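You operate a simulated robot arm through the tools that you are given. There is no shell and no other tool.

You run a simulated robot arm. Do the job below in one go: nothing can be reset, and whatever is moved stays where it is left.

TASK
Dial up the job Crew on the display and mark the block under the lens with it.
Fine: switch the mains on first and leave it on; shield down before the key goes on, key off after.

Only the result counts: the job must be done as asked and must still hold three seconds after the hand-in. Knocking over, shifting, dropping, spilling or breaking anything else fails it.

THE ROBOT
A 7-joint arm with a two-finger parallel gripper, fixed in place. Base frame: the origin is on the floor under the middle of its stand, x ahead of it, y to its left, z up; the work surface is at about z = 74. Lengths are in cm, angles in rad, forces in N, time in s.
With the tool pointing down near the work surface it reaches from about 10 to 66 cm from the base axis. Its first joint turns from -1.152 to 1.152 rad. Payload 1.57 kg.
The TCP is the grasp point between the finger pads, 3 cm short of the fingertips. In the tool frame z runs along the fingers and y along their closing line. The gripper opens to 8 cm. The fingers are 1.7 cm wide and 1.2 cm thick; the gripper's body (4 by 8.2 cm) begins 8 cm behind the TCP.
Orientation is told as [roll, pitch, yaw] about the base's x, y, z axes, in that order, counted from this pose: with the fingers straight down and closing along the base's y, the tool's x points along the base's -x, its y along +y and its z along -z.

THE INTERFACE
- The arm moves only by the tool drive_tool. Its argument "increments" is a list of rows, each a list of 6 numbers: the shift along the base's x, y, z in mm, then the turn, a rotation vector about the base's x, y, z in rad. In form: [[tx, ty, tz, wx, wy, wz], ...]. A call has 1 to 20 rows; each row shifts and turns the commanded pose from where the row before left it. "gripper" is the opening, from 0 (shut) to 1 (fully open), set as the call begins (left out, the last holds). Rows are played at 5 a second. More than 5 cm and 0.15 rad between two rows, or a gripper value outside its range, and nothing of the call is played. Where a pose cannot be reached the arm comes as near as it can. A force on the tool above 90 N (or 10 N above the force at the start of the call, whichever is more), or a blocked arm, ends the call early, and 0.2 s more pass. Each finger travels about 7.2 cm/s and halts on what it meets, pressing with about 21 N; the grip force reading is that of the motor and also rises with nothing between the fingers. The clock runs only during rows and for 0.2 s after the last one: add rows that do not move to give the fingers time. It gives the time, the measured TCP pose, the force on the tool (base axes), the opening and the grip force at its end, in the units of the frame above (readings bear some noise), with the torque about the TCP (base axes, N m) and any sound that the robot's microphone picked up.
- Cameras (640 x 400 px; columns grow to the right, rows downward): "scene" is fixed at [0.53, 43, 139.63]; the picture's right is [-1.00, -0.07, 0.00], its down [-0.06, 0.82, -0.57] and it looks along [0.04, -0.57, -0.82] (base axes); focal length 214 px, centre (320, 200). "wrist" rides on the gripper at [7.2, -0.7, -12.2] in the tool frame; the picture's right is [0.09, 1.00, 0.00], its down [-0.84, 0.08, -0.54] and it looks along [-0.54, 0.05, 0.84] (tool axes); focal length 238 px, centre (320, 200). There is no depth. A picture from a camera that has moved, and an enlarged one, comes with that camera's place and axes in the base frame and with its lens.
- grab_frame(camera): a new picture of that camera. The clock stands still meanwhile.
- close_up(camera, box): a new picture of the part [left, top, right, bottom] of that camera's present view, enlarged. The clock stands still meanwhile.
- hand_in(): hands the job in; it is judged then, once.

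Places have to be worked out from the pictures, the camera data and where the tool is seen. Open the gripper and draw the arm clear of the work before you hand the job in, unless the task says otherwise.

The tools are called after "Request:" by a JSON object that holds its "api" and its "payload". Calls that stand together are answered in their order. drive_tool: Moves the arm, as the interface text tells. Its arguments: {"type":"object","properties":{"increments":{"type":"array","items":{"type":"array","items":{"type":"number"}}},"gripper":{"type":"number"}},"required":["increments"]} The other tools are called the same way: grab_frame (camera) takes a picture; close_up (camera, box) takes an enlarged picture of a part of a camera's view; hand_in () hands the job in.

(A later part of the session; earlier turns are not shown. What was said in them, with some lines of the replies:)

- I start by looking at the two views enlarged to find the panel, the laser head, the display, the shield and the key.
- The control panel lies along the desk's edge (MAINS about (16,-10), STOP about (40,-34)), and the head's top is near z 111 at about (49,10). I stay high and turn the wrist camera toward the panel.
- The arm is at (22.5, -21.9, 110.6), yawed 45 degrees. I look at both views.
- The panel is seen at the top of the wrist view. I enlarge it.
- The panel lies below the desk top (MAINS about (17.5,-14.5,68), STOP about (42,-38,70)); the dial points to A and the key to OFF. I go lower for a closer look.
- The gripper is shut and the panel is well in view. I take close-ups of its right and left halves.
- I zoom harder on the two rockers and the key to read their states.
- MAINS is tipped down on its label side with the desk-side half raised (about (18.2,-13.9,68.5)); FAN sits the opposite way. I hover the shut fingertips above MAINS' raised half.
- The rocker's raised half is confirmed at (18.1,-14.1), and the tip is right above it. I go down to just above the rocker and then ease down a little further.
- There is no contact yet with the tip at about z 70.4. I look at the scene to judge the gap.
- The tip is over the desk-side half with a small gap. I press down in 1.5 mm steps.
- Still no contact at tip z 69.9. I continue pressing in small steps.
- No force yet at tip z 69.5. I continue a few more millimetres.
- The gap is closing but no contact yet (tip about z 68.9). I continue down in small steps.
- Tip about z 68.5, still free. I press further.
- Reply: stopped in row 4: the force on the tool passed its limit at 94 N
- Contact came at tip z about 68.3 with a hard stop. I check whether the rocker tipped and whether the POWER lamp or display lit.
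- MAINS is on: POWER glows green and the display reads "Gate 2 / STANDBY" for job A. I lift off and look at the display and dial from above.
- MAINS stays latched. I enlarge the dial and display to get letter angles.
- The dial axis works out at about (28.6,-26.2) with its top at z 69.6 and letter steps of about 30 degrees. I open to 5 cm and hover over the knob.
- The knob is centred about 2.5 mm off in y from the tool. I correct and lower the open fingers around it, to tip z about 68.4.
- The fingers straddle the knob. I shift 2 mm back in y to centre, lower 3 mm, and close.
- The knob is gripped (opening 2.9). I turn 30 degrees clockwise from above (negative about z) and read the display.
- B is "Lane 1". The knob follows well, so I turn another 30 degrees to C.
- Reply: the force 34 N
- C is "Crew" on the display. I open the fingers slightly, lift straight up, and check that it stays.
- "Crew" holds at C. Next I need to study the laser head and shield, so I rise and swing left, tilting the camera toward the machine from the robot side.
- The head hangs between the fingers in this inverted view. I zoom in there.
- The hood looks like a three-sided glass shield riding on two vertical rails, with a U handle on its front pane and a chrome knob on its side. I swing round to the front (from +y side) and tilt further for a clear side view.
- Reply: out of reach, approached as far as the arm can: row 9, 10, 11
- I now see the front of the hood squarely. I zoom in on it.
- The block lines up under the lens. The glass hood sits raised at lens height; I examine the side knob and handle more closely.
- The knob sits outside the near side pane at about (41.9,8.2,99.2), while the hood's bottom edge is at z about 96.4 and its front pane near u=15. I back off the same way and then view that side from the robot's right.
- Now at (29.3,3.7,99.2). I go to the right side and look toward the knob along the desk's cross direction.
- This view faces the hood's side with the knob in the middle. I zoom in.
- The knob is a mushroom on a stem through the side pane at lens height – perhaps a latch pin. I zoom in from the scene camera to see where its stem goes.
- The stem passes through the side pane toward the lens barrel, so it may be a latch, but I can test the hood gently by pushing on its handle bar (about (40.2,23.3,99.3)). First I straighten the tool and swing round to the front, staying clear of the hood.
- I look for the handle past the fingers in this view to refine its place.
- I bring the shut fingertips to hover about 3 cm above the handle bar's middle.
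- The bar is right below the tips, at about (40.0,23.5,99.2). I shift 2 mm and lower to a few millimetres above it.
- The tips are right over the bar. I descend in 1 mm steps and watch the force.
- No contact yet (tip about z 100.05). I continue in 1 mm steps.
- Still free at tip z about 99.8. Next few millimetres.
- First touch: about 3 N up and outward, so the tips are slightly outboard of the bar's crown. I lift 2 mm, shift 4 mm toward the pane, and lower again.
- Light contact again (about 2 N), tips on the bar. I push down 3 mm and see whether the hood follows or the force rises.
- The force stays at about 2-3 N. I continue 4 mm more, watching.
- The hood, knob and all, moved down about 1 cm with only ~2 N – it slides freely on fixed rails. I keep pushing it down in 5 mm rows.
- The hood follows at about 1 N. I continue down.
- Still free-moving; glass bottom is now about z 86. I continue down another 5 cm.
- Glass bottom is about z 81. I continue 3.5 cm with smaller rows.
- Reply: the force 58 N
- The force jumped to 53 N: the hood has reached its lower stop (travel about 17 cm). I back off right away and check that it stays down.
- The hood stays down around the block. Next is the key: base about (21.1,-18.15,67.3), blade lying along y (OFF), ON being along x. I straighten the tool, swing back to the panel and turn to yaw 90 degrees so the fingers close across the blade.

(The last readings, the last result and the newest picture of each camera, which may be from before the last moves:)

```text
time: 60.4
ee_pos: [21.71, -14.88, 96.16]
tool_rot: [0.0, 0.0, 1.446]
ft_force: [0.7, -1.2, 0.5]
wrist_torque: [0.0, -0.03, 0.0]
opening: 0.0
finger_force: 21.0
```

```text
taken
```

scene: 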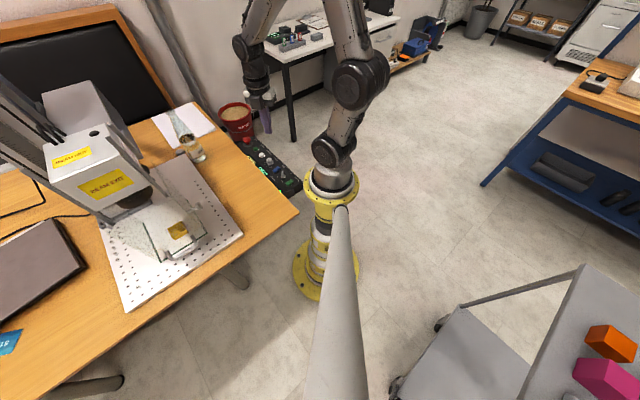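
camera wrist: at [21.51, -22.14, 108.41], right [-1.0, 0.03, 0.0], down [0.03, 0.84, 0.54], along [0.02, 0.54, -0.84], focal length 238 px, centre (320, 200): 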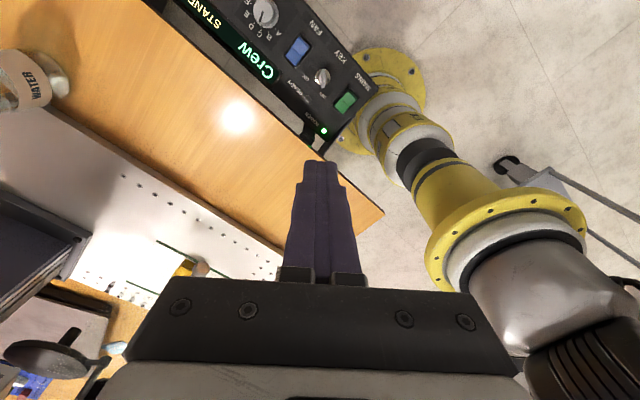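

Yaw 1.446 is reached. I finish the turn, open to about 3 cm and hover over the key.

Request:
{"api": "drive_tool", "payload": {"increments": [[-3, -16, 0, 0, 0, 0.0625], [-3, -17, 0, 0, 0, 0.0625], [0, 0, -45, 0, 0, 0], [0, 0, -45, 0, 0, 0], [0, 0, -40, 0, 0, 0], [0, 0, 0, 0, 0, 0]], "gripper": 0.4}}

Request:
{"api": "close_up", "payload": {"camera": "wrist", "box": [220, 40, 420, 190]}}

Request:
{"api": "close_up", "payload": {"camera": "scene", "box": [255, 140, 315, 195]}}

```text
time: 61.8
ee_pos: [21.2, -18.05, 83.09]
tool_rot: [0.0, 0.0, 1.569]
ft_force: [-1.2, 0.1, -0.4]
wrist_torque: [0.0, 0.01, -0.02]
opening: 3.2
finger_force: 0.0
```

```text
2.67 times, centred on (320, 115) of wrist
camera zoom: at [21.9, -25.29, 95.38], right [-1.0, -0.09, 0.0], down [-0.08, 0.84, 0.54], along [-0.05, 0.54, -0.84], focal length 636 px, centre (320, 427)
```

zoom: 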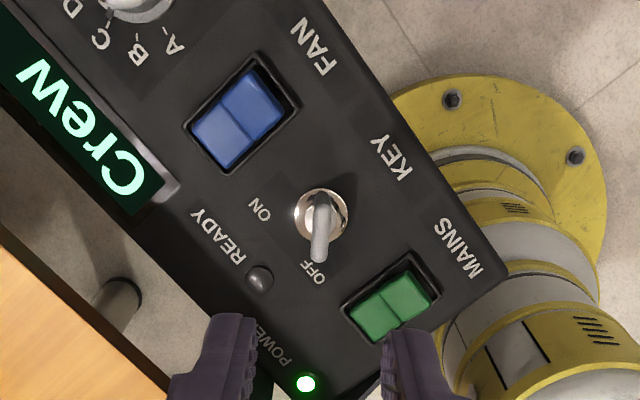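

```text
7.27 times, centred on (285, 168) of scene
camera zoom: at [0.53, 43.0, 139.63], right [-1.0, -0.07, 0.0], down [-0.06, 0.82, -0.57], along [0.04, -0.57, -0.82], focal length 1560 px, centre (574, 436)
```

zoom: 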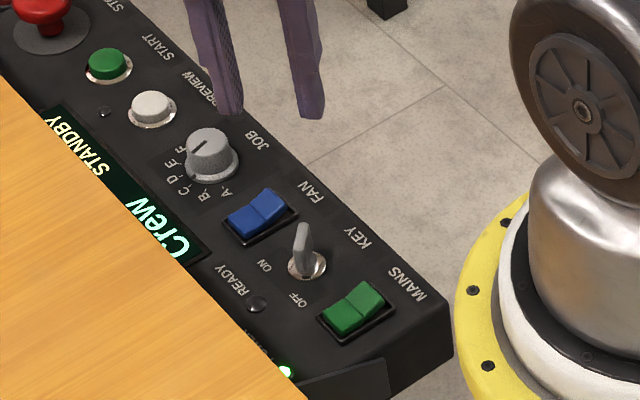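

The key blade is aligned between the fingers, centred near (21.15,-18.25) with its top about z 70. I lower around it with 2.4 cm opening, then close.

Request:
{"api": "drive_tool", "payload": {"increments": [[0, -2, -40, 0, 0, 0], [0, 0, -40, 0, 0, 0], [0, 0, -20, 0, 0, 0], [0, 0, 0, 0, 0, 0]], "gripper": 0.3}}

Request:
{"api": "close_up", "payload": {"camera": "wrist", "box": [240, 80, 400, 200]}}

Request:
{"api": "close_up", "payload": {"camera": "scene", "box": [270, 155, 305, 185]}}

```text
time: 62.8
ee_pos: [21.18, -18.6, 73.25]
tool_rot: [0.001, 0.001, 1.57]
ft_force: [0.1, -0.3, 0.0]
wrist_torque: [0.02, -0.01, -0.01]
opening: 2.42
finger_force: 0.1
```

```text
3.33 times, centred on (320, 140) of wrist
camera zoom: at [21.81, -25.72, 85.63], right [-1.0, -0.09, 0.0], down [-0.08, 0.84, 0.54], along [-0.05, 0.54, -0.84], focal length 794 px, centre (320, 400)
```

zoom: 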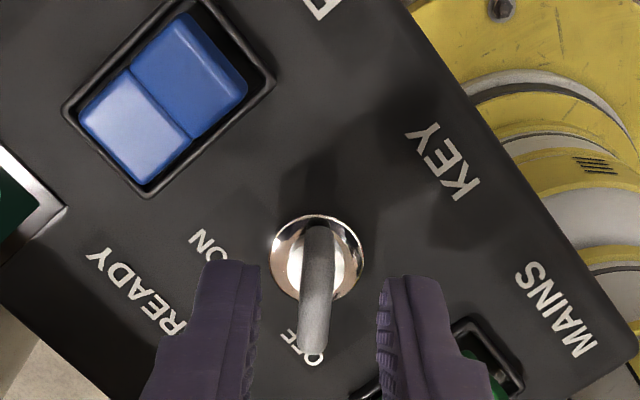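

```text
13.33 times, centred on (288, 170) of scene
camera zoom: at [0.53, 43.0, 139.63], right [-1.0, -0.07, 0.0], down [-0.06, 0.82, -0.57], along [0.04, -0.57, -0.82], focal length 2860 px, centre (753, 600)
```

zoom: 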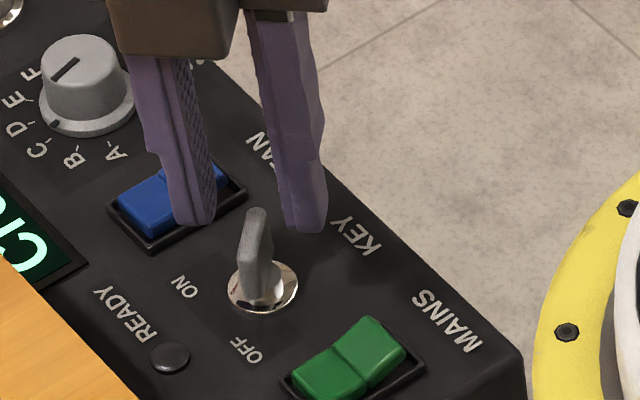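

The blade is between the pads; the tool is about 3.5 mm off along the blade. I correct, lower 22 mm to tip z about 68.1, and check.

Request:
{"api": "drive_tool", "payload": {"increments": [[0, 3.5, 0, 0, 0, 0], [0, 0, -10, 0, 0, 0], [0, 0, -8, 0, 0, 0], [0, 0, -4, 0, 0, 0], [0, 0, 0, 0, 0, 0]]}}

Request:
{"api": "close_up", "payload": {"camera": "wrist", "box": [240, 80, 400, 200]}}

Request:
{"api": "close_up", "payload": {"camera": "scene", "box": [270, 155, 305, 185]}}

```text
time: 64.0
ee_pos: [20.92, -17.99, 71.06]
tool_rot: [0.0, -0.001, 1.57]
ft_force: [0.2, -0.1, 0.5]
wrist_torque: [0.0, -0.01, 0.02]
opening: 2.39
finger_force: 0.1
```

```text
3.33 times, centred on (320, 140) of wrist
camera zoom: at [21.71, -25.2, 83.4], right [-1.0, -0.09, 0.0], down [-0.08, 0.84, 0.54], along [-0.05, 0.54, -0.84], focal length 794 px, centre (320, 400)
```

zoom: 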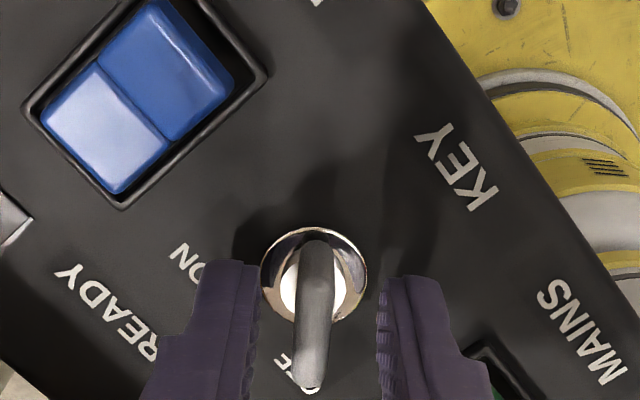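

```text
13.33 times, centred on (288, 170) of scene
camera zoom: at [0.53, 43.0, 139.63], right [-1.0, -0.07, 0.0], down [-0.06, 0.82, -0.57], along [0.04, -0.57, -0.82], focal length 2860 px, centre (753, 600)
```

zoom: 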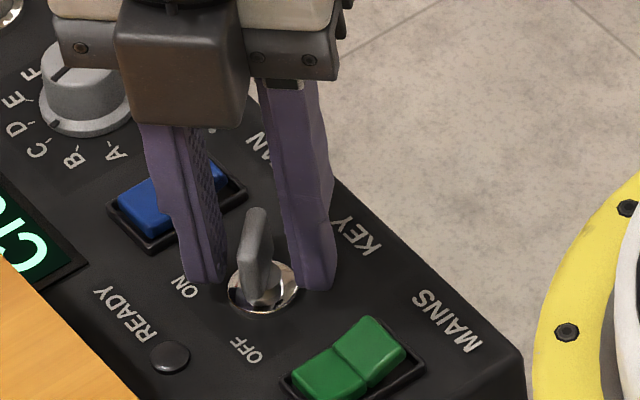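

The fingers straddle the blade, centred within 2 mm. I close on it.

Request:
{"api": "drive_tool", "payload": {"increments": [[0, 0, 0, 0, 0, 0], [0, 0, 0, 0, 0, 0], [0, 0, 0, 0, 0, 0]], "gripper": 0.02}}

```text
time: 64.8
ee_pos: [21.24, -18.14, 71.18]
tool_rot: [-0.005, 0.003, 1.571]
ft_force: [13.4, 1.0, -3.3]
wrist_torque: [-0.03, 0.09, 0.03]
opening: 0.71
finger_force: 26.4
```

The blade is gripped (0.71 cm). I ease +1.5 mm in x to relieve the side load, then turn about half way toward ON.

Request:
{"api": "drive_tool", "payload": {"increments": [[1.5, 0, 0, 0, 0, 0], [0, 0, 0, 0, 0, -0.1], [0, 0, 0, 0, 0, -0.1], [0, 0, 0, 0, 0, -0.1], [0, 0, 0, 0, 0, -0.1], [0, 0, 0, 0, 0, 0]]}}

Request:
{"api": "close_up", "payload": {"camera": "wrist", "box": [240, 80, 400, 200]}}

```text
time: 66.2
ee_pos: [21.24, -18.18, 70.97]
tool_rot: [-0.001, 0.0, 1.167]
ft_force: [2.6, -4.1, 17.7]
wrist_torque: [0.08, 0.09, 0.03]
opening: 0.7
finger_force: 26.6
```

```text
3.33 times, centred on (320, 140) of wrist
camera zoom: at [19.0, -24.92, 83.33], right [-0.95, 0.31, 0.0], down [0.26, 0.8, 0.54], along [0.17, 0.52, -0.84], focal length 794 px, centre (320, 400)
```

zoom: 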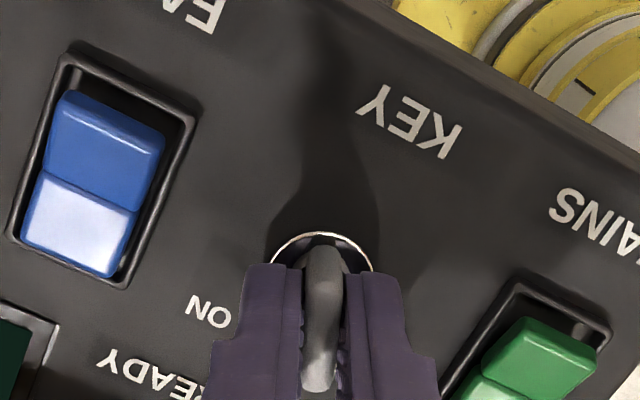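

The key follows. I lift half a millimetre to relieve the vertical load and go on turning toward ON.

Request:
{"api": "drive_tool", "payload": {"increments": [[0, 0, 0.7, 0, 0, -0.1], [0, 0, 0, 0, 0, -0.1], [0, 0, 0, 0, 0, -0.1], [0, 0, 0, 0, 0, -0.1], [0, 0, 0, 0, 0, -0.1], [0, 0, 0, 0, 0, -0.1], [0, 0, 0, 0, 0, -0.1], [0, 0, 0, 0, 0, 0]]}}

Request:
{"api": "close_up", "payload": {"camera": "scene", "box": [240, 140, 312, 195]}}

Request:
{"api": "close_up", "payload": {"camera": "wrist", "box": [220, 70, 420, 220]}}

```text
time: 68.0
ee_pos: [21.34, -18.13, 71.22]
tool_rot: [-0.004, -0.002, 0.468]
ft_force: [11.7, -11.2, -16.9]
wrist_torque: [0.11, 0.02, -0.01]
opening: 0.7
finger_force: 26.3
```

```text
7.27 times, centred on (276, 168) of scene
camera zoom: at [0.56, 42.97, 139.64], right [-1.0, -0.07, 0.0], down [-0.06, 0.82, -0.57], along [0.04, -0.57, -0.82], focal length 1560 px, centre (640, 436)
```

zoom: 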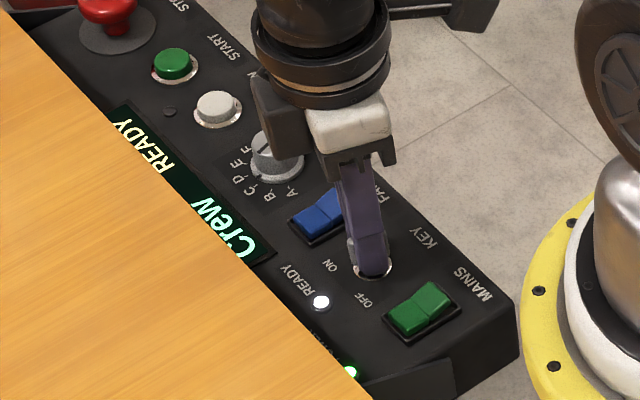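

```text
2.67 times, centred on (320, 145) of wrist
camera zoom: at [15.1, -21.88, 83.45], right [-0.53, 0.85, 0.0], down [0.71, 0.45, 0.54], along [0.46, 0.29, -0.84], focal length 636 px, centre (320, 347)
```

zoom: 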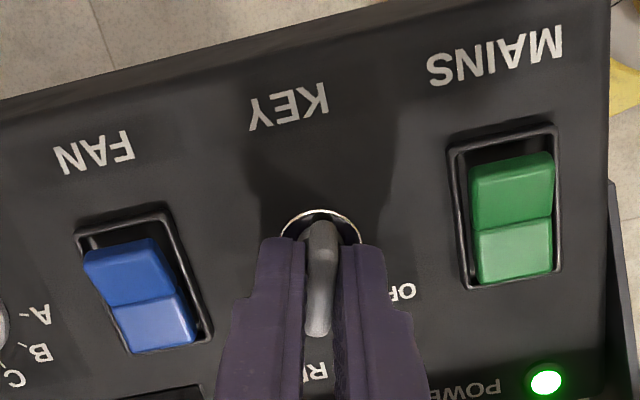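

READY lit and the display says READY with Crew. I turn the rest of the way toward ON so it seats, easing the vertical load.

Request:
{"api": "drive_tool", "payload": {"increments": [[0, 0, -0.3, 0, 0, -0.1], [0, 0, 0, 0, 0, -0.1], [0, 0, 0, 0, 0, -0.1], [0, 0, 0, 0, 0, 0]]}}

```text
time: 69.0
ee_pos: [21.15, -18.2, 71.12]
tool_rot: [-0.003, -0.003, 0.167]
ft_force: [8.3, -10.0, 17.3]
wrist_torque: [0.2, -0.1, 0.02]
opening: 0.71
finger_force: 26.9
```

No resistance yet. I turn 0.1 rad more, to about 86 degrees total.

Request:
{"api": "drive_tool", "payload": {"increments": [[0, 0, 0, 0, 0, -0.05], [0, 0, 0, 0, 0, -0.05], [0, 0, 0, 0, 0, 0]]}}

Request:
{"api": "close_up", "payload": {"camera": "wrist", "box": [220, 70, 420, 220]}}

```text
time: 69.8
ee_pos: [21.27, -18.06, 71.11]
tool_rot: [-0.003, -0.001, 0.068]
ft_force: [-4.5, -23.7, 16.9]
wrist_torque: [-0.2, 0.12, -0.02]
opening: 0.69
finger_force: 26.7
```

```text
2.67 times, centred on (320, 145) of wrist
camera zoom: at [14.07, -19.22, 83.31], right [-0.16, 0.99, 0.0], down [0.83, 0.13, 0.54], along [0.54, 0.08, -0.84], focal length 636 px, centre (320, 347)
```

zoom: 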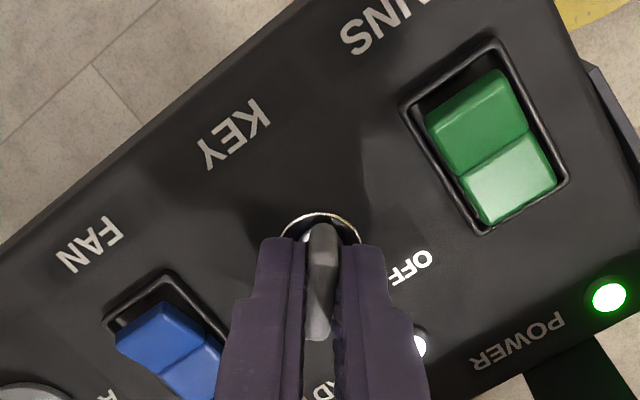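

The key is at ON. I open the fingers a little, lift off and check the state.

Request:
{"api": "drive_tool", "payload": {"increments": [[0, 0, 0, 0, 0, 0], [0, 0, 0, 0, 0, 0], [0, 0, 30, 0, 0, 0], [0, 0, 45, 0, 0, 0], [0, 0, 45, 0, 0, 0], [0, 0, 0, 0, 0, 0]], "gripper": 0.3}}

Request:
{"api": "close_up", "payload": {"camera": "scene", "box": [240, 140, 312, 195]}}

Request:
{"api": "close_up", "payload": {"camera": "scene", "box": [40, 100, 240, 280]}}

```text
time: 71.2
ee_pos: [21.15, -17.97, 83.07]
tool_rot: [0.0, -0.001, 0.071]
ft_force: [-0.4, 0.5, -0.1]
wrist_torque: [0.03, 0.01, -0.01]
opening: 2.4
finger_force: 0.1
```

```text
7.27 times, centred on (276, 168) of scene
camera zoom: at [0.53, 43.0, 139.63], right [-1.0, -0.07, 0.0], down [-0.06, 0.82, -0.57], along [0.04, -0.57, -0.82], focal length 1560 px, centre (640, 436)
```

zoom: 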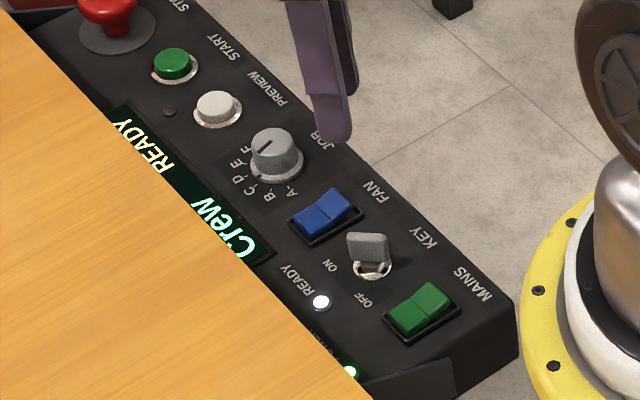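

```text
2.22 times, centred on (140, 190) of scene
camera zoom: at [0.53, 43.0, 139.63], right [-1.0, -0.07, 0.0], down [-0.06, 0.82, -0.57], along [0.04, -0.57, -0.82], focal length 477 px, centre (720, 222)
```

zoom: 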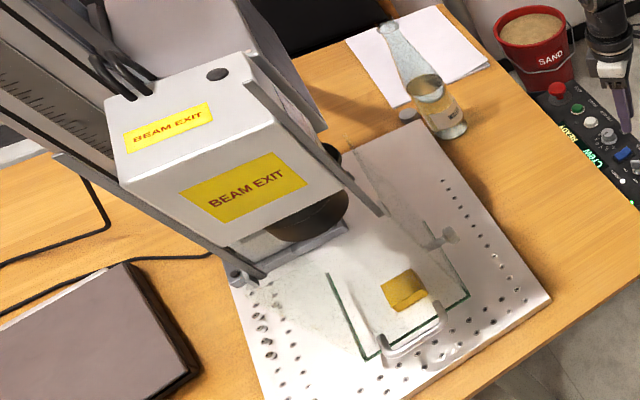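

READY with Crew, hood down, key ON. Next is START, at about (37.0,-34.2) with its cap top near z 68.6. I shut the gripper and hover over it.

Request:
{"api": "drive_tool", "payload": {"increments": [[26, -27, 10, 0, 0, 0.119], [26, -27, 0, 0, 0, 0.119], [26, -27, 0, 0, 0, 0.119], [27, -27, 0, 0, 0, 0.119], [27, -27, 0, 0, 0, 0.119], [27, -27, 0, 0, 0, 0.119], [0, 0, -30, 0, 0, 0], [0, 0, -30, 0, 0, 0], [0, 0, 0, 0, 0, 0]], "gripper": 0}}

Request:
{"api": "close_up", "payload": {"camera": "wrist", "box": [220, 60, 420, 210]}}

Request:
{"api": "close_up", "payload": {"camera": "scene", "box": [235, 125, 300, 180]}}

```text
time: 73.2
ee_pos: [36.95, -34.27, 78.39]
tool_rot: [0.0, 0.0, 0.784]
ft_force: [-0.2, -0.7, -0.3]
wrist_torque: [0.0, -0.02, 0.01]
opening: 0.01
finger_force: 21.2
```

```text
2.67 times, centred on (320, 135) of wrist
camera zoom: at [32.34, -39.86, 90.56], right [-0.77, 0.64, 0.0], down [0.54, 0.65, 0.54], along [0.35, 0.42, -0.84], focal length 636 px, centre (320, 373)
```

zoom: 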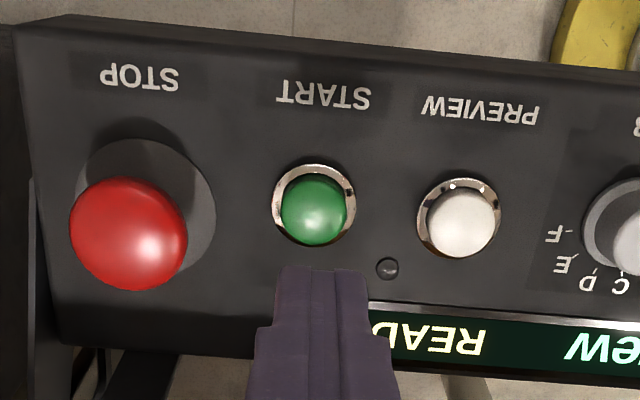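

```text
7.27 times, centred on (268, 152) of scene
camera zoom: at [0.53, 43.0, 139.63], right [-1.0, -0.07, 0.0], down [-0.06, 0.82, -0.57], along [0.04, -0.57, -0.82], focal length 1560 px, centre (702, 546)
```

zoom: 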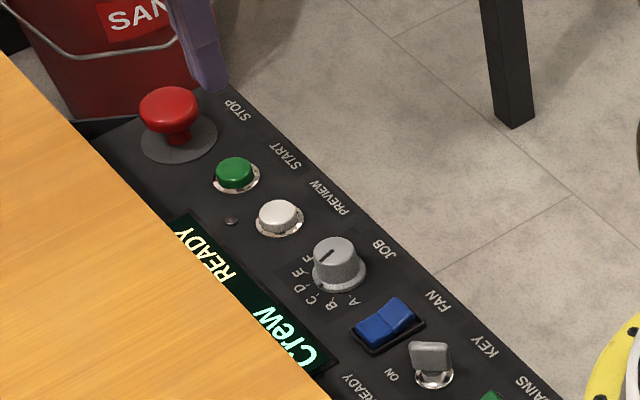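

START's cap is 2.5 mm to the left of the tip line. I correct and descend to just above it.

Request:
{"api": "drive_tool", "payload": {"increments": [[2, -1.7, 0, 0, 0, 0], [0, 0, -40, 0, 0, 0], [0, 0, -15, 0, 0, 0], [0, 0, -4, 0, 0, 0], [0, 0, 0, 0, 0, 0]]}}

Request:
{"api": "close_up", "payload": {"camera": "wrist", "box": [240, 80, 400, 200]}}

Request:
{"api": "close_up", "payload": {"camera": "scene", "box": [240, 130, 285, 170]}}

```text
time: 74.4
ee_pos: [37.21, -34.32, 72.11]
tool_rot: [0.001, 0.001, 0.784]
ft_force: [0.9, 0.0, 0.0]
wrist_torque: [0.01, -0.01, -0.01]
opening: 0.02
finger_force: 20.5
```

```text
3.33 times, centred on (320, 140) of wrist
camera zoom: at [32.58, -39.95, 84.45], right [-0.77, 0.64, 0.0], down [0.54, 0.65, 0.54], along [0.35, 0.42, -0.84], focal length 794 px, centre (320, 400)
```

zoom: 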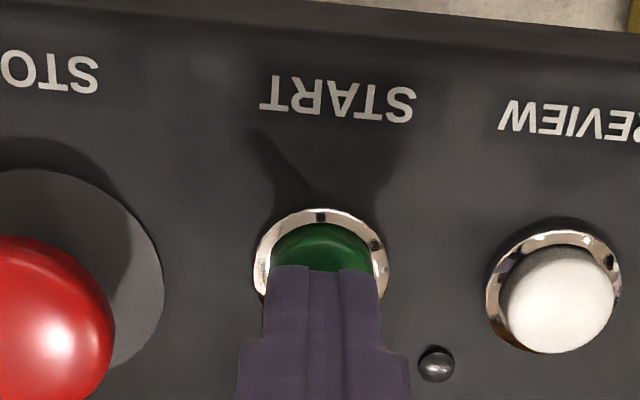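

```text
10.00 times, centred on (262, 150) of scene
camera zoom: at [0.53, 43.0, 139.63], right [-1.0, -0.07, 0.0], down [-0.06, 0.82, -0.57], along [0.04, -0.57, -0.82], focal length 2145 px, centre (895, 700)
```

zoom: 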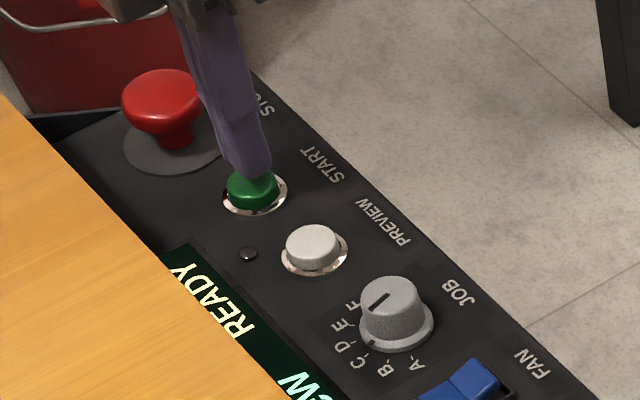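

The tips are just above START. I press down in 1 mm steps.

Request:
{"api": "drive_tool", "payload": {"increments": [[0, 0, -1, 0, 0, 0], [0, 0, -1, 0, 0, 0], [0, 0, -1, 0, 0, 0], [0, 0, -1, 0, 0, 0], [0, 0, -1, 0, 0, 0], [0, 0, -1, 0, 0, 0], [0, 0, 0, 0, 0, 0]]}}

```text
time: 76.0
ee_pos: [37.39, -34.38, 71.57]
tool_rot: [0.0, -0.001, 0.782]
ft_force: [-0.1, -0.7, -0.5]
wrist_torque: [0.01, 0.01, -0.03]
opening: 0.02
finger_force: 21.3
```

No contact yet at tip z about 68.6. I continue in 1 mm steps.

Request:
{"api": "drive_tool", "payload": {"increments": [[0, 0, -1, 0, 0, 0], [0, 0, -1, 0, 0, 0], [0, 0, -1, 0, 0, 0], [0, 0, 0, 0, 0, 0]]}}

Request:
{"api": "close_up", "payload": {"camera": "scene", "box": [240, 130, 300, 180]}}

```text
time: 77.0
ee_pos: [37.26, -34.42, 71.31]
tool_rot: [-0.003, -0.001, 0.783]
ft_force: [0.8, -0.8, 0.3]
wrist_torque: [-0.02, 0.0, -0.02]
opening: 0.0
finger_force: 20.7
```

```text
8.00 times, centred on (270, 155) of scene
camera zoom: at [0.53, 43.0, 139.63], right [-1.0, -0.07, 0.0], down [-0.06, 0.82, -0.57], along [0.04, -0.57, -0.82], focal length 1716 px, centre (720, 560)
```

zoom: 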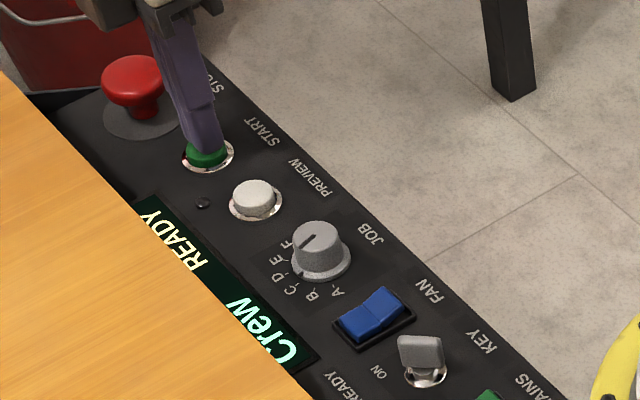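

Tip at about z 68.3, still no force and display READY. I press on with 1 mm steps.

Request:
{"api": "drive_tool", "payload": {"increments": [[0, 0, -1, 0, 0, 0], [0, 0, -1, 0, 0, 0], [0, 0, 0, 0, 0, 0]]}}

```text
time: 77.8
ee_pos: [37.34, -34.45, 71.14]
tool_rot: [0.001, 0.0, 0.784]
ft_force: [0.0, 0.2, 3.1]
wrist_torque: [-0.01, 0.01, 0.0]
opening: 0.0
finger_force: 21.2
heard: click
```

A click was heard with 3 N. I check the display and the machine.

Request:
{"api": "close_up", "payload": {"camera": "scene", "box": [240, 130, 312, 195]}}

Request:
{"api": "close_up", "payload": {"camera": "scene", "box": [90, 150, 220, 260]}}

```text
6.15 times, centred on (276, 162) of scene
camera zoom: at [0.52, 43.0, 139.63], right [-1.0, -0.07, 0.0], down [-0.06, 0.82, -0.57], along [0.04, -0.57, -0.82], focal length 1320 px, centre (591, 431)
```

zoom: 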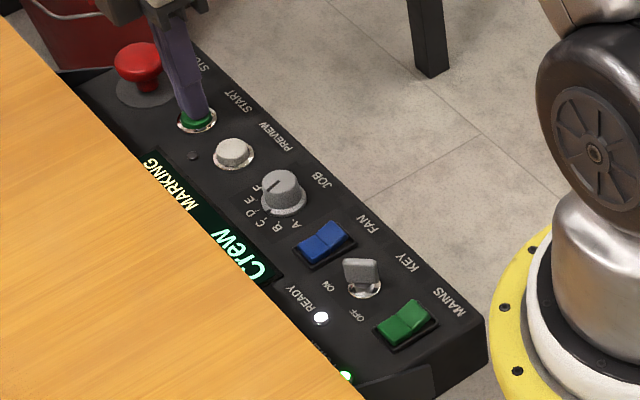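

```text
3.64 times, centred on (155, 205) of scene
camera zoom: at [0.52, 43.0, 139.63], right [-1.0, -0.07, 0.0], down [-0.06, 0.82, -0.57], along [0.04, -0.57, -0.82], focal length 780 px, centre (920, 182)
```

zoom: 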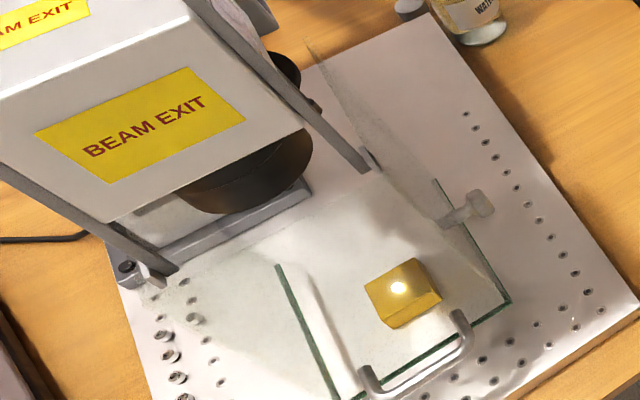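

It is MARKING with a bright spot on the block. I lift off START and wait while it marks.

Request:
{"api": "drive_tool", "payload": {"increments": [[0, 0, 3, 0, 0, 0], [0, 0, 20, 0, 0, 0], [0, 0, 40, 0, 0, 0], [0, 0, 40, 0, 0, 0], [0, 0, 0, 0, 0, 0], [0, 0, 0, 0, 0, 0], [0, 0, 0, 0, 0, 0], [0, 0, 0, 0, 0, 0], [0, 0, 0, 0, 0, 0], [0, 0, 0, 0, 0, 0]]}}

Request:
{"api": "close_up", "payload": {"camera": "scene", "box": [240, 130, 312, 195]}}

Request:
{"api": "close_up", "payload": {"camera": "scene", "box": [90, 150, 220, 260]}}

```text
time: 80.0
ee_pos: [37.47, -34.75, 81.53]
tool_rot: [0.001, -0.001, 0.782]
ft_force: [-0.2, -0.3, -1.2]
wrist_torque: [0.01, 0.03, -0.01]
opening: 0.0
finger_force: 20.5
```

```text
6.15 times, centred on (276, 162) of scene
camera zoom: at [0.53, 43.0, 139.63], right [-1.0, -0.07, 0.0], down [-0.06, 0.82, -0.57], along [0.04, -0.57, -0.82], focal length 1320 px, centre (591, 431)
```

zoom: 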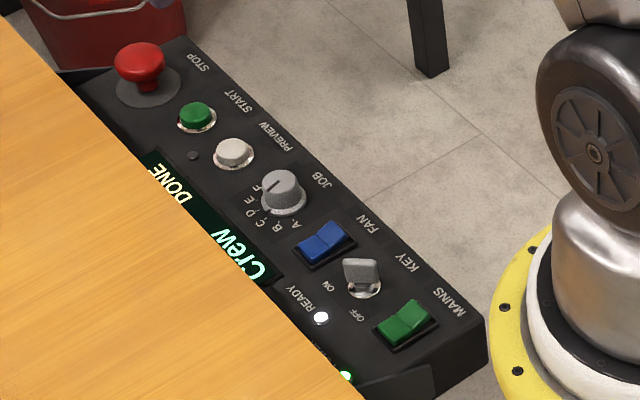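

```text
3.64 times, centred on (155, 205) of scene
camera zoom: at [0.53, 43.0, 139.63], right [-1.0, -0.07, 0.0], down [-0.06, 0.82, -0.57], along [0.04, -0.57, -0.82], focal length 780 px, centre (920, 182)
```

zoom: 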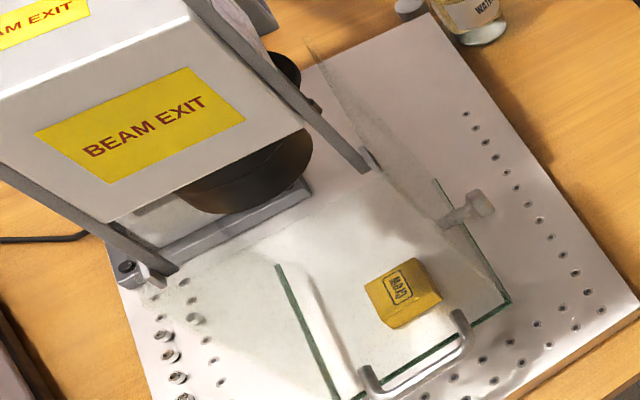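

Display says DONE and the block shows a "Crew" mark. I go back to the key with yaw about 0.07 and the gripper opened to 2.4 cm.

Request:
{"api": "drive_tool", "payload": {"increments": [[-27, 27, 10, 0, 0, -0.1187], [-27, 28, 0, 0, 0, -0.1187], [-27, 28, 0, 0, 0, -0.1187], [-27, 28, 0, 0, 0, -0.1187], [-27, 28, 0, 0, 0, -0.1187], [-28, 28, -10, 0, 0, -0.1187], [0, 0, 0, 0, 0, 0]], "gripper": 0.3}}

Request:
{"api": "close_up", "payload": {"camera": "wrist", "box": [220, 40, 420, 190]}}

Request:
{"api": "close_up", "payload": {"camera": "scene", "box": [160, 215, 185, 240]}}

```text
time: 81.6
ee_pos: [20.97, -17.48, 81.33]
tool_rot: [-0.002, 0.0, 0.07]
ft_force: [-0.1, 0.1, 0.4]
wrist_torque: [-0.01, 0.02, -0.01]
opening: 2.41
finger_force: 0.1
```

```text
2.67 times, centred on (320, 115) of wrist
camera zoom: at [13.84, -18.7, 93.53], right [-0.16, 0.99, 0.0], down [0.83, 0.14, 0.54], along [0.54, 0.09, -0.84], focal length 636 px, centre (320, 427)
```

zoom: 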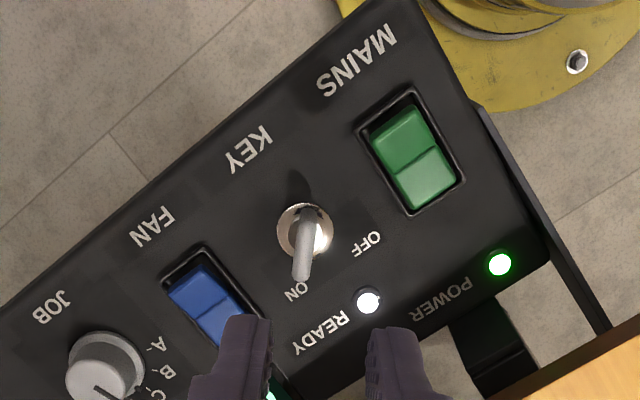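

```text
16.00 times, centred on (172, 228) of scene
camera zoom: at [0.53, 43.0, 139.63], right [-1.0, -0.07, 0.0], down [-0.06, 0.82, -0.57], along [0.04, -0.57, -0.82], focal length 3432 px, centre (2680, -240)
```

zoom: 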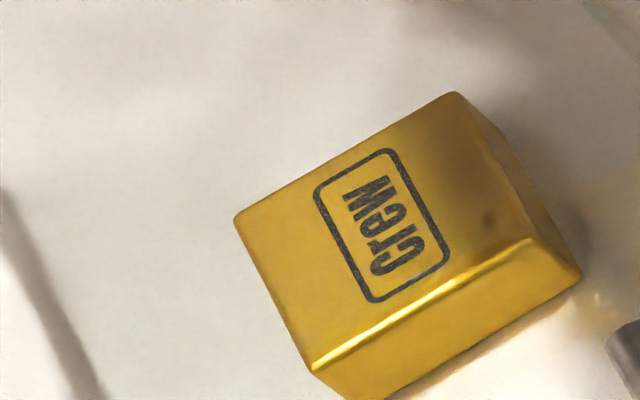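

The "Crew" mark is crisp on the block. I line up on the key (about (21.17,-18.15)) and lower around the blade.

Request:
{"api": "drive_tool", "payload": {"increments": [[2, -6.5, 0, 0, 0, 0], [0, 0, -40, 0, 0, 0], [0, 0, -40, 0, 0, 0], [0, 0, 0, 0, 0, 0]]}}

Request:
{"api": "close_up", "payload": {"camera": "wrist", "box": [240, 80, 400, 200]}}

```text
time: 82.6
ee_pos: [21.03, -18.55, 73.34]
tool_rot: [0.001, 0.001, 0.071]
ft_force: [0.6, 0.8, 0.0]
wrist_torque: [0.01, 0.02, -0.01]
opening: 2.41
finger_force: 0.1
```

```text
3.33 times, centred on (320, 140) of wrist
camera zoom: at [13.89, -19.67, 85.61], right [-0.16, 0.99, 0.0], down [0.83, 0.14, 0.54], along [0.54, 0.09, -0.84], focal length 794 px, centre (320, 400)
```

zoom: 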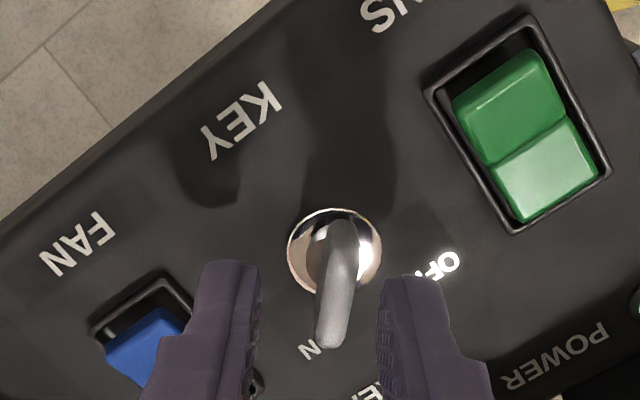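

The key sits about 4 mm to the right of the finger midline. I correct and lower to TCP z about 71.4.

Request:
{"api": "drive_tool", "payload": {"increments": [[2, 3.5, 0, 0, 0, 0], [0, 0, 0, 0, 0, 0], [0, 0, -12, 0, 0, 0], [0, 0, -7, 0, 0, 0], [0, 0, 0, 0, 0, 0]]}}

Request:
{"api": "close_up", "payload": {"camera": "wrist", "box": [240, 80, 400, 200]}}

```text
time: 83.8
ee_pos: [21.41, -18.12, 71.41]
tool_rot: [-0.001, 0.001, 0.072]
ft_force: [0.7, 0.0, -0.5]
wrist_torque: [0.0, 0.01, 0.0]
opening: 2.4
finger_force: 0.1
```

```text
3.33 times, centred on (320, 140) of wrist
camera zoom: at [14.23, -19.28, 83.71], right [-0.16, 0.99, 0.0], down [0.83, 0.14, 0.54], along [0.53, 0.09, -0.84], focal length 794 px, centre (320, 400)
```

zoom: 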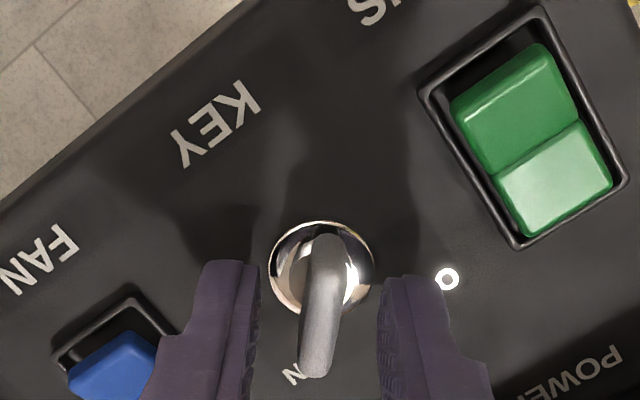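

Centred. I align the yaw to 0 and close on the blade.

Request:
{"api": "drive_tool", "payload": {"increments": [[0, 0, 0, 0, 0, -0.05], [0, 0, 0, 0, 0, 0]]}}

Request:
{"api": "drive_tool", "payload": {"increments": [[0, 0, 0, 0, 0, 0], [0, 0, 0, 0, 0, 0], [0, 0, 0, 0, 0, 0]], "gripper": 0.02}}

```text
time: 84.4
ee_pos: [21.28, -18.11, 71.51]
tool_rot: [-0.001, 0.0, 0.021]
ft_force: [-0.1, -0.3, -0.1]
wrist_torque: [0.02, -0.01, 0.0]
opening: 2.38
finger_force: 0.0
```

```text
time: 85.2
ee_pos: [21.44, -17.97, 71.4]
tool_rot: [0.001, -0.002, 0.02]
ft_force: [-0.2, -2.7, -2.7]
wrist_torque: [-0.01, -0.03, 0.05]
opening: 0.7
finger_force: 26.4
```

Gripped with low side load. I turn the key back toward OFF (positive about z), first half.

Request:
{"api": "drive_tool", "payload": {"increments": [[0, 0, 0, 0, 0, 0.1], [0, 0, 0, 0, 0, 0.1], [0, 0, 0, 0, 0, 0.1], [0, 0, 0, 0, 0, 0.1], [0, 0, 0, 0, 0, 0.1], [0, 0, 0, 0, 0, 0.1], [0, 0, 0, 0, 0, 0.1], [0, 0, 0, 0, 0, 0]]}}

```text
time: 87.0
ee_pos: [21.38, -17.99, 71.42]
tool_rot: [-0.001, 0.0, 0.724]
ft_force: [1.4, 1.0, -10.3]
wrist_torque: [0.39, -0.63, -0.02]
opening: 0.68
finger_force: 26.5
```

The loads are modest, so I turn the rest to about 88 degrees total.

Request:
{"api": "drive_tool", "payload": {"increments": [[0, 0, 0, 0, 0, 0.1], [0, 0, 0, 0, 0, 0.1], [0, 0, 0, 0, 0, 0.1], [0, 0, 0, 0, 0, 0.1], [0, 0, 0, 0, 0, 0.1], [0, 0, 0, 0, 0, 0.1], [0, 0, 0, 0, 0, 0.1], [0, 0, 0, 0, 0, 0.1], [0, 0, 0, 0, 0, 0.03], [0, 0, 0, 0, 0, 0]]}}

Request:
{"api": "close_up", "payload": {"camera": "scene", "box": [240, 130, 312, 195]}}

```text
time: 89.2
ee_pos: [21.21, -17.95, 71.57]
tool_rot: [0.002, -0.002, 1.552]
ft_force: [-14.9, -1.4, 2.6]
wrist_torque: [-0.67, 0.19, -0.01]
opening: 0.72
finger_force: 26.5
```

```text
6.15 times, centred on (276, 162) of scene
camera zoom: at [0.5, 43.0, 139.63], right [-1.0, -0.07, 0.0], down [-0.06, 0.82, -0.57], along [0.04, -0.57, -0.82], focal length 1320 px, centre (591, 431)
```

zoom: 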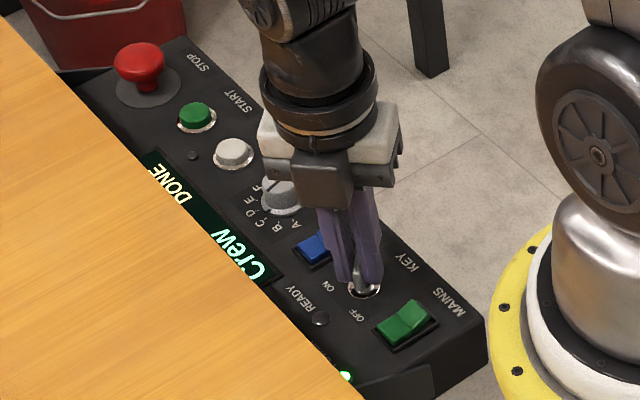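

READY is off and POWER still on, so the key is at OFF. I open the fingers, lift clear, and check.

Request:
{"api": "drive_tool", "payload": {"increments": [[0, 0, 0, 0, 0, 0], [0, 0, 0, 0, 0, 0], [0, 0, 30, 0, 0, 0], [0, 0, 45, 0, 0, 0], [0, 0, 45, 0, 0, 0], [0, 0, 45, 0, 0, 0], [0, 0, 45, 0, 0, 0], [0, 0, 0, 0, 0, 0]], "gripper": 0.3}}

Request:
{"api": "close_up", "payload": {"camera": "scene", "box": [240, 130, 312, 195]}}

Request:
{"api": "grab_frame", "payload": {"camera": "scene"}}

```text
time: 91.0
ee_pos: [21.46, -17.87, 92.57]
tool_rot: [0.0, 0.002, 1.551]
ft_force: [0.5, -0.6, 0.5]
wrist_torque: [-0.04, -0.01, -0.02]
opening: 2.39
finger_force: 0.0
```

```text
6.15 times, centred on (276, 162) of scene
camera zoom: at [0.53, 43.0, 139.63], right [-1.0, -0.07, 0.0], down [-0.06, 0.82, -0.57], along [0.04, -0.57, -0.82], focal length 1320 px, centre (591, 431)
```

zoom: 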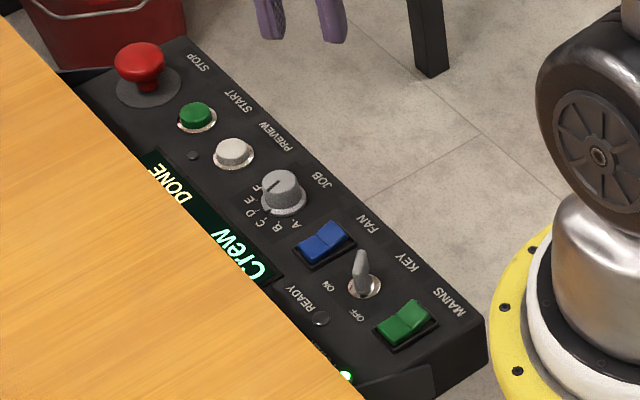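

```text
taken
```

scene: 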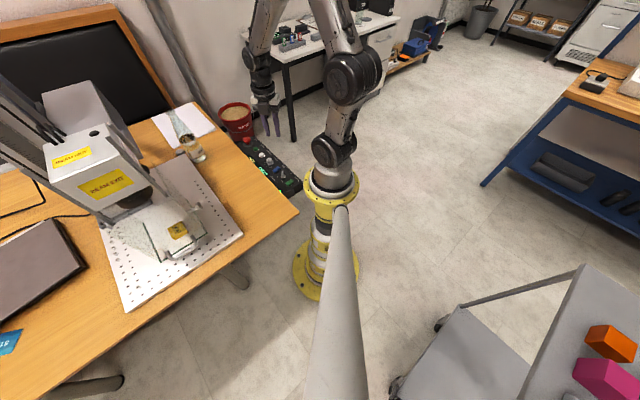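

Everything stands as asked: mark done, key OFF, mains on, display still Crew/DONE. I open the gripper fully and draw the arm up and clear of the panel.

Request:
{"api": "drive_tool", "payload": {"increments": [[0, 0, 45, 0, 0, -0.1], [5, 0, 45, 0, 0, -0.1], [5, 0, 45, 0, 0, -0.1], [5, 0, 45, 0, 0, -0.1], [5, 0, 20, 0, 0, -0.1], [5, 0, 0, 0, 0, -0.1], [0, 0, 0, 0, 0, 0], [0, 0, 0, 0, 0, 0]], "gripper": 1}}

Request:
{"api": "close_up", "payload": {"camera": "scene", "box": [40, 100, 312, 280]}}

```text
time: 92.8
ee_pos: [23.77, -17.79, 112.46]
tool_rot: [0.0, 0.001, 0.95]
ft_force: [0.1, 0.2, 0.6]
wrist_torque: [0.01, -0.05, -0.01]
opening: 8.01
finger_force: 0.1
```

```text
2.22 times, centred on (176, 190) of scene
camera zoom: at [0.53, 43.0, 139.63], right [-1.0, -0.07, 0.0], down [-0.06, 0.82, -0.57], along [0.04, -0.57, -0.82], focal length 477 px, centre (640, 222)
```

zoom: 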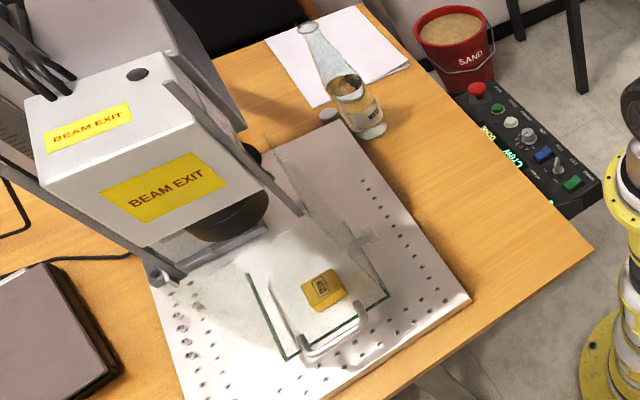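

The gripper is open and the arm is clear at z 112. The block carries "Crew", the shield is down, the key is off and the mains is on, so I hand in.

Request:
{"api": "hand_in", "payload": {}}

```text
The job is handed in.
```

The block under the lens is now marked "Crew". I checked the mark in a close-up, and the display reads DONE with job Crew (dial position C).

- **Order:** I switched the mains on first, then dialled the job and lowered the shield. After that I turned the key on, pressed START, and turned the key off once marking finished.
- **How things stand:** the mains is on, the key is off and the shield is still down. The gripper is open and the arm is clear of the work.
- **Not touched:** FAN, PREVIEW and STOP are as I found them, and the block was already under the lens, so I did not move it.
- **Hard contacts:** pressing the mains rocker peaked at 94 N and tripped the force limit. The shield met its lower stop at about 53 N. I saw no damage or shifting from either.
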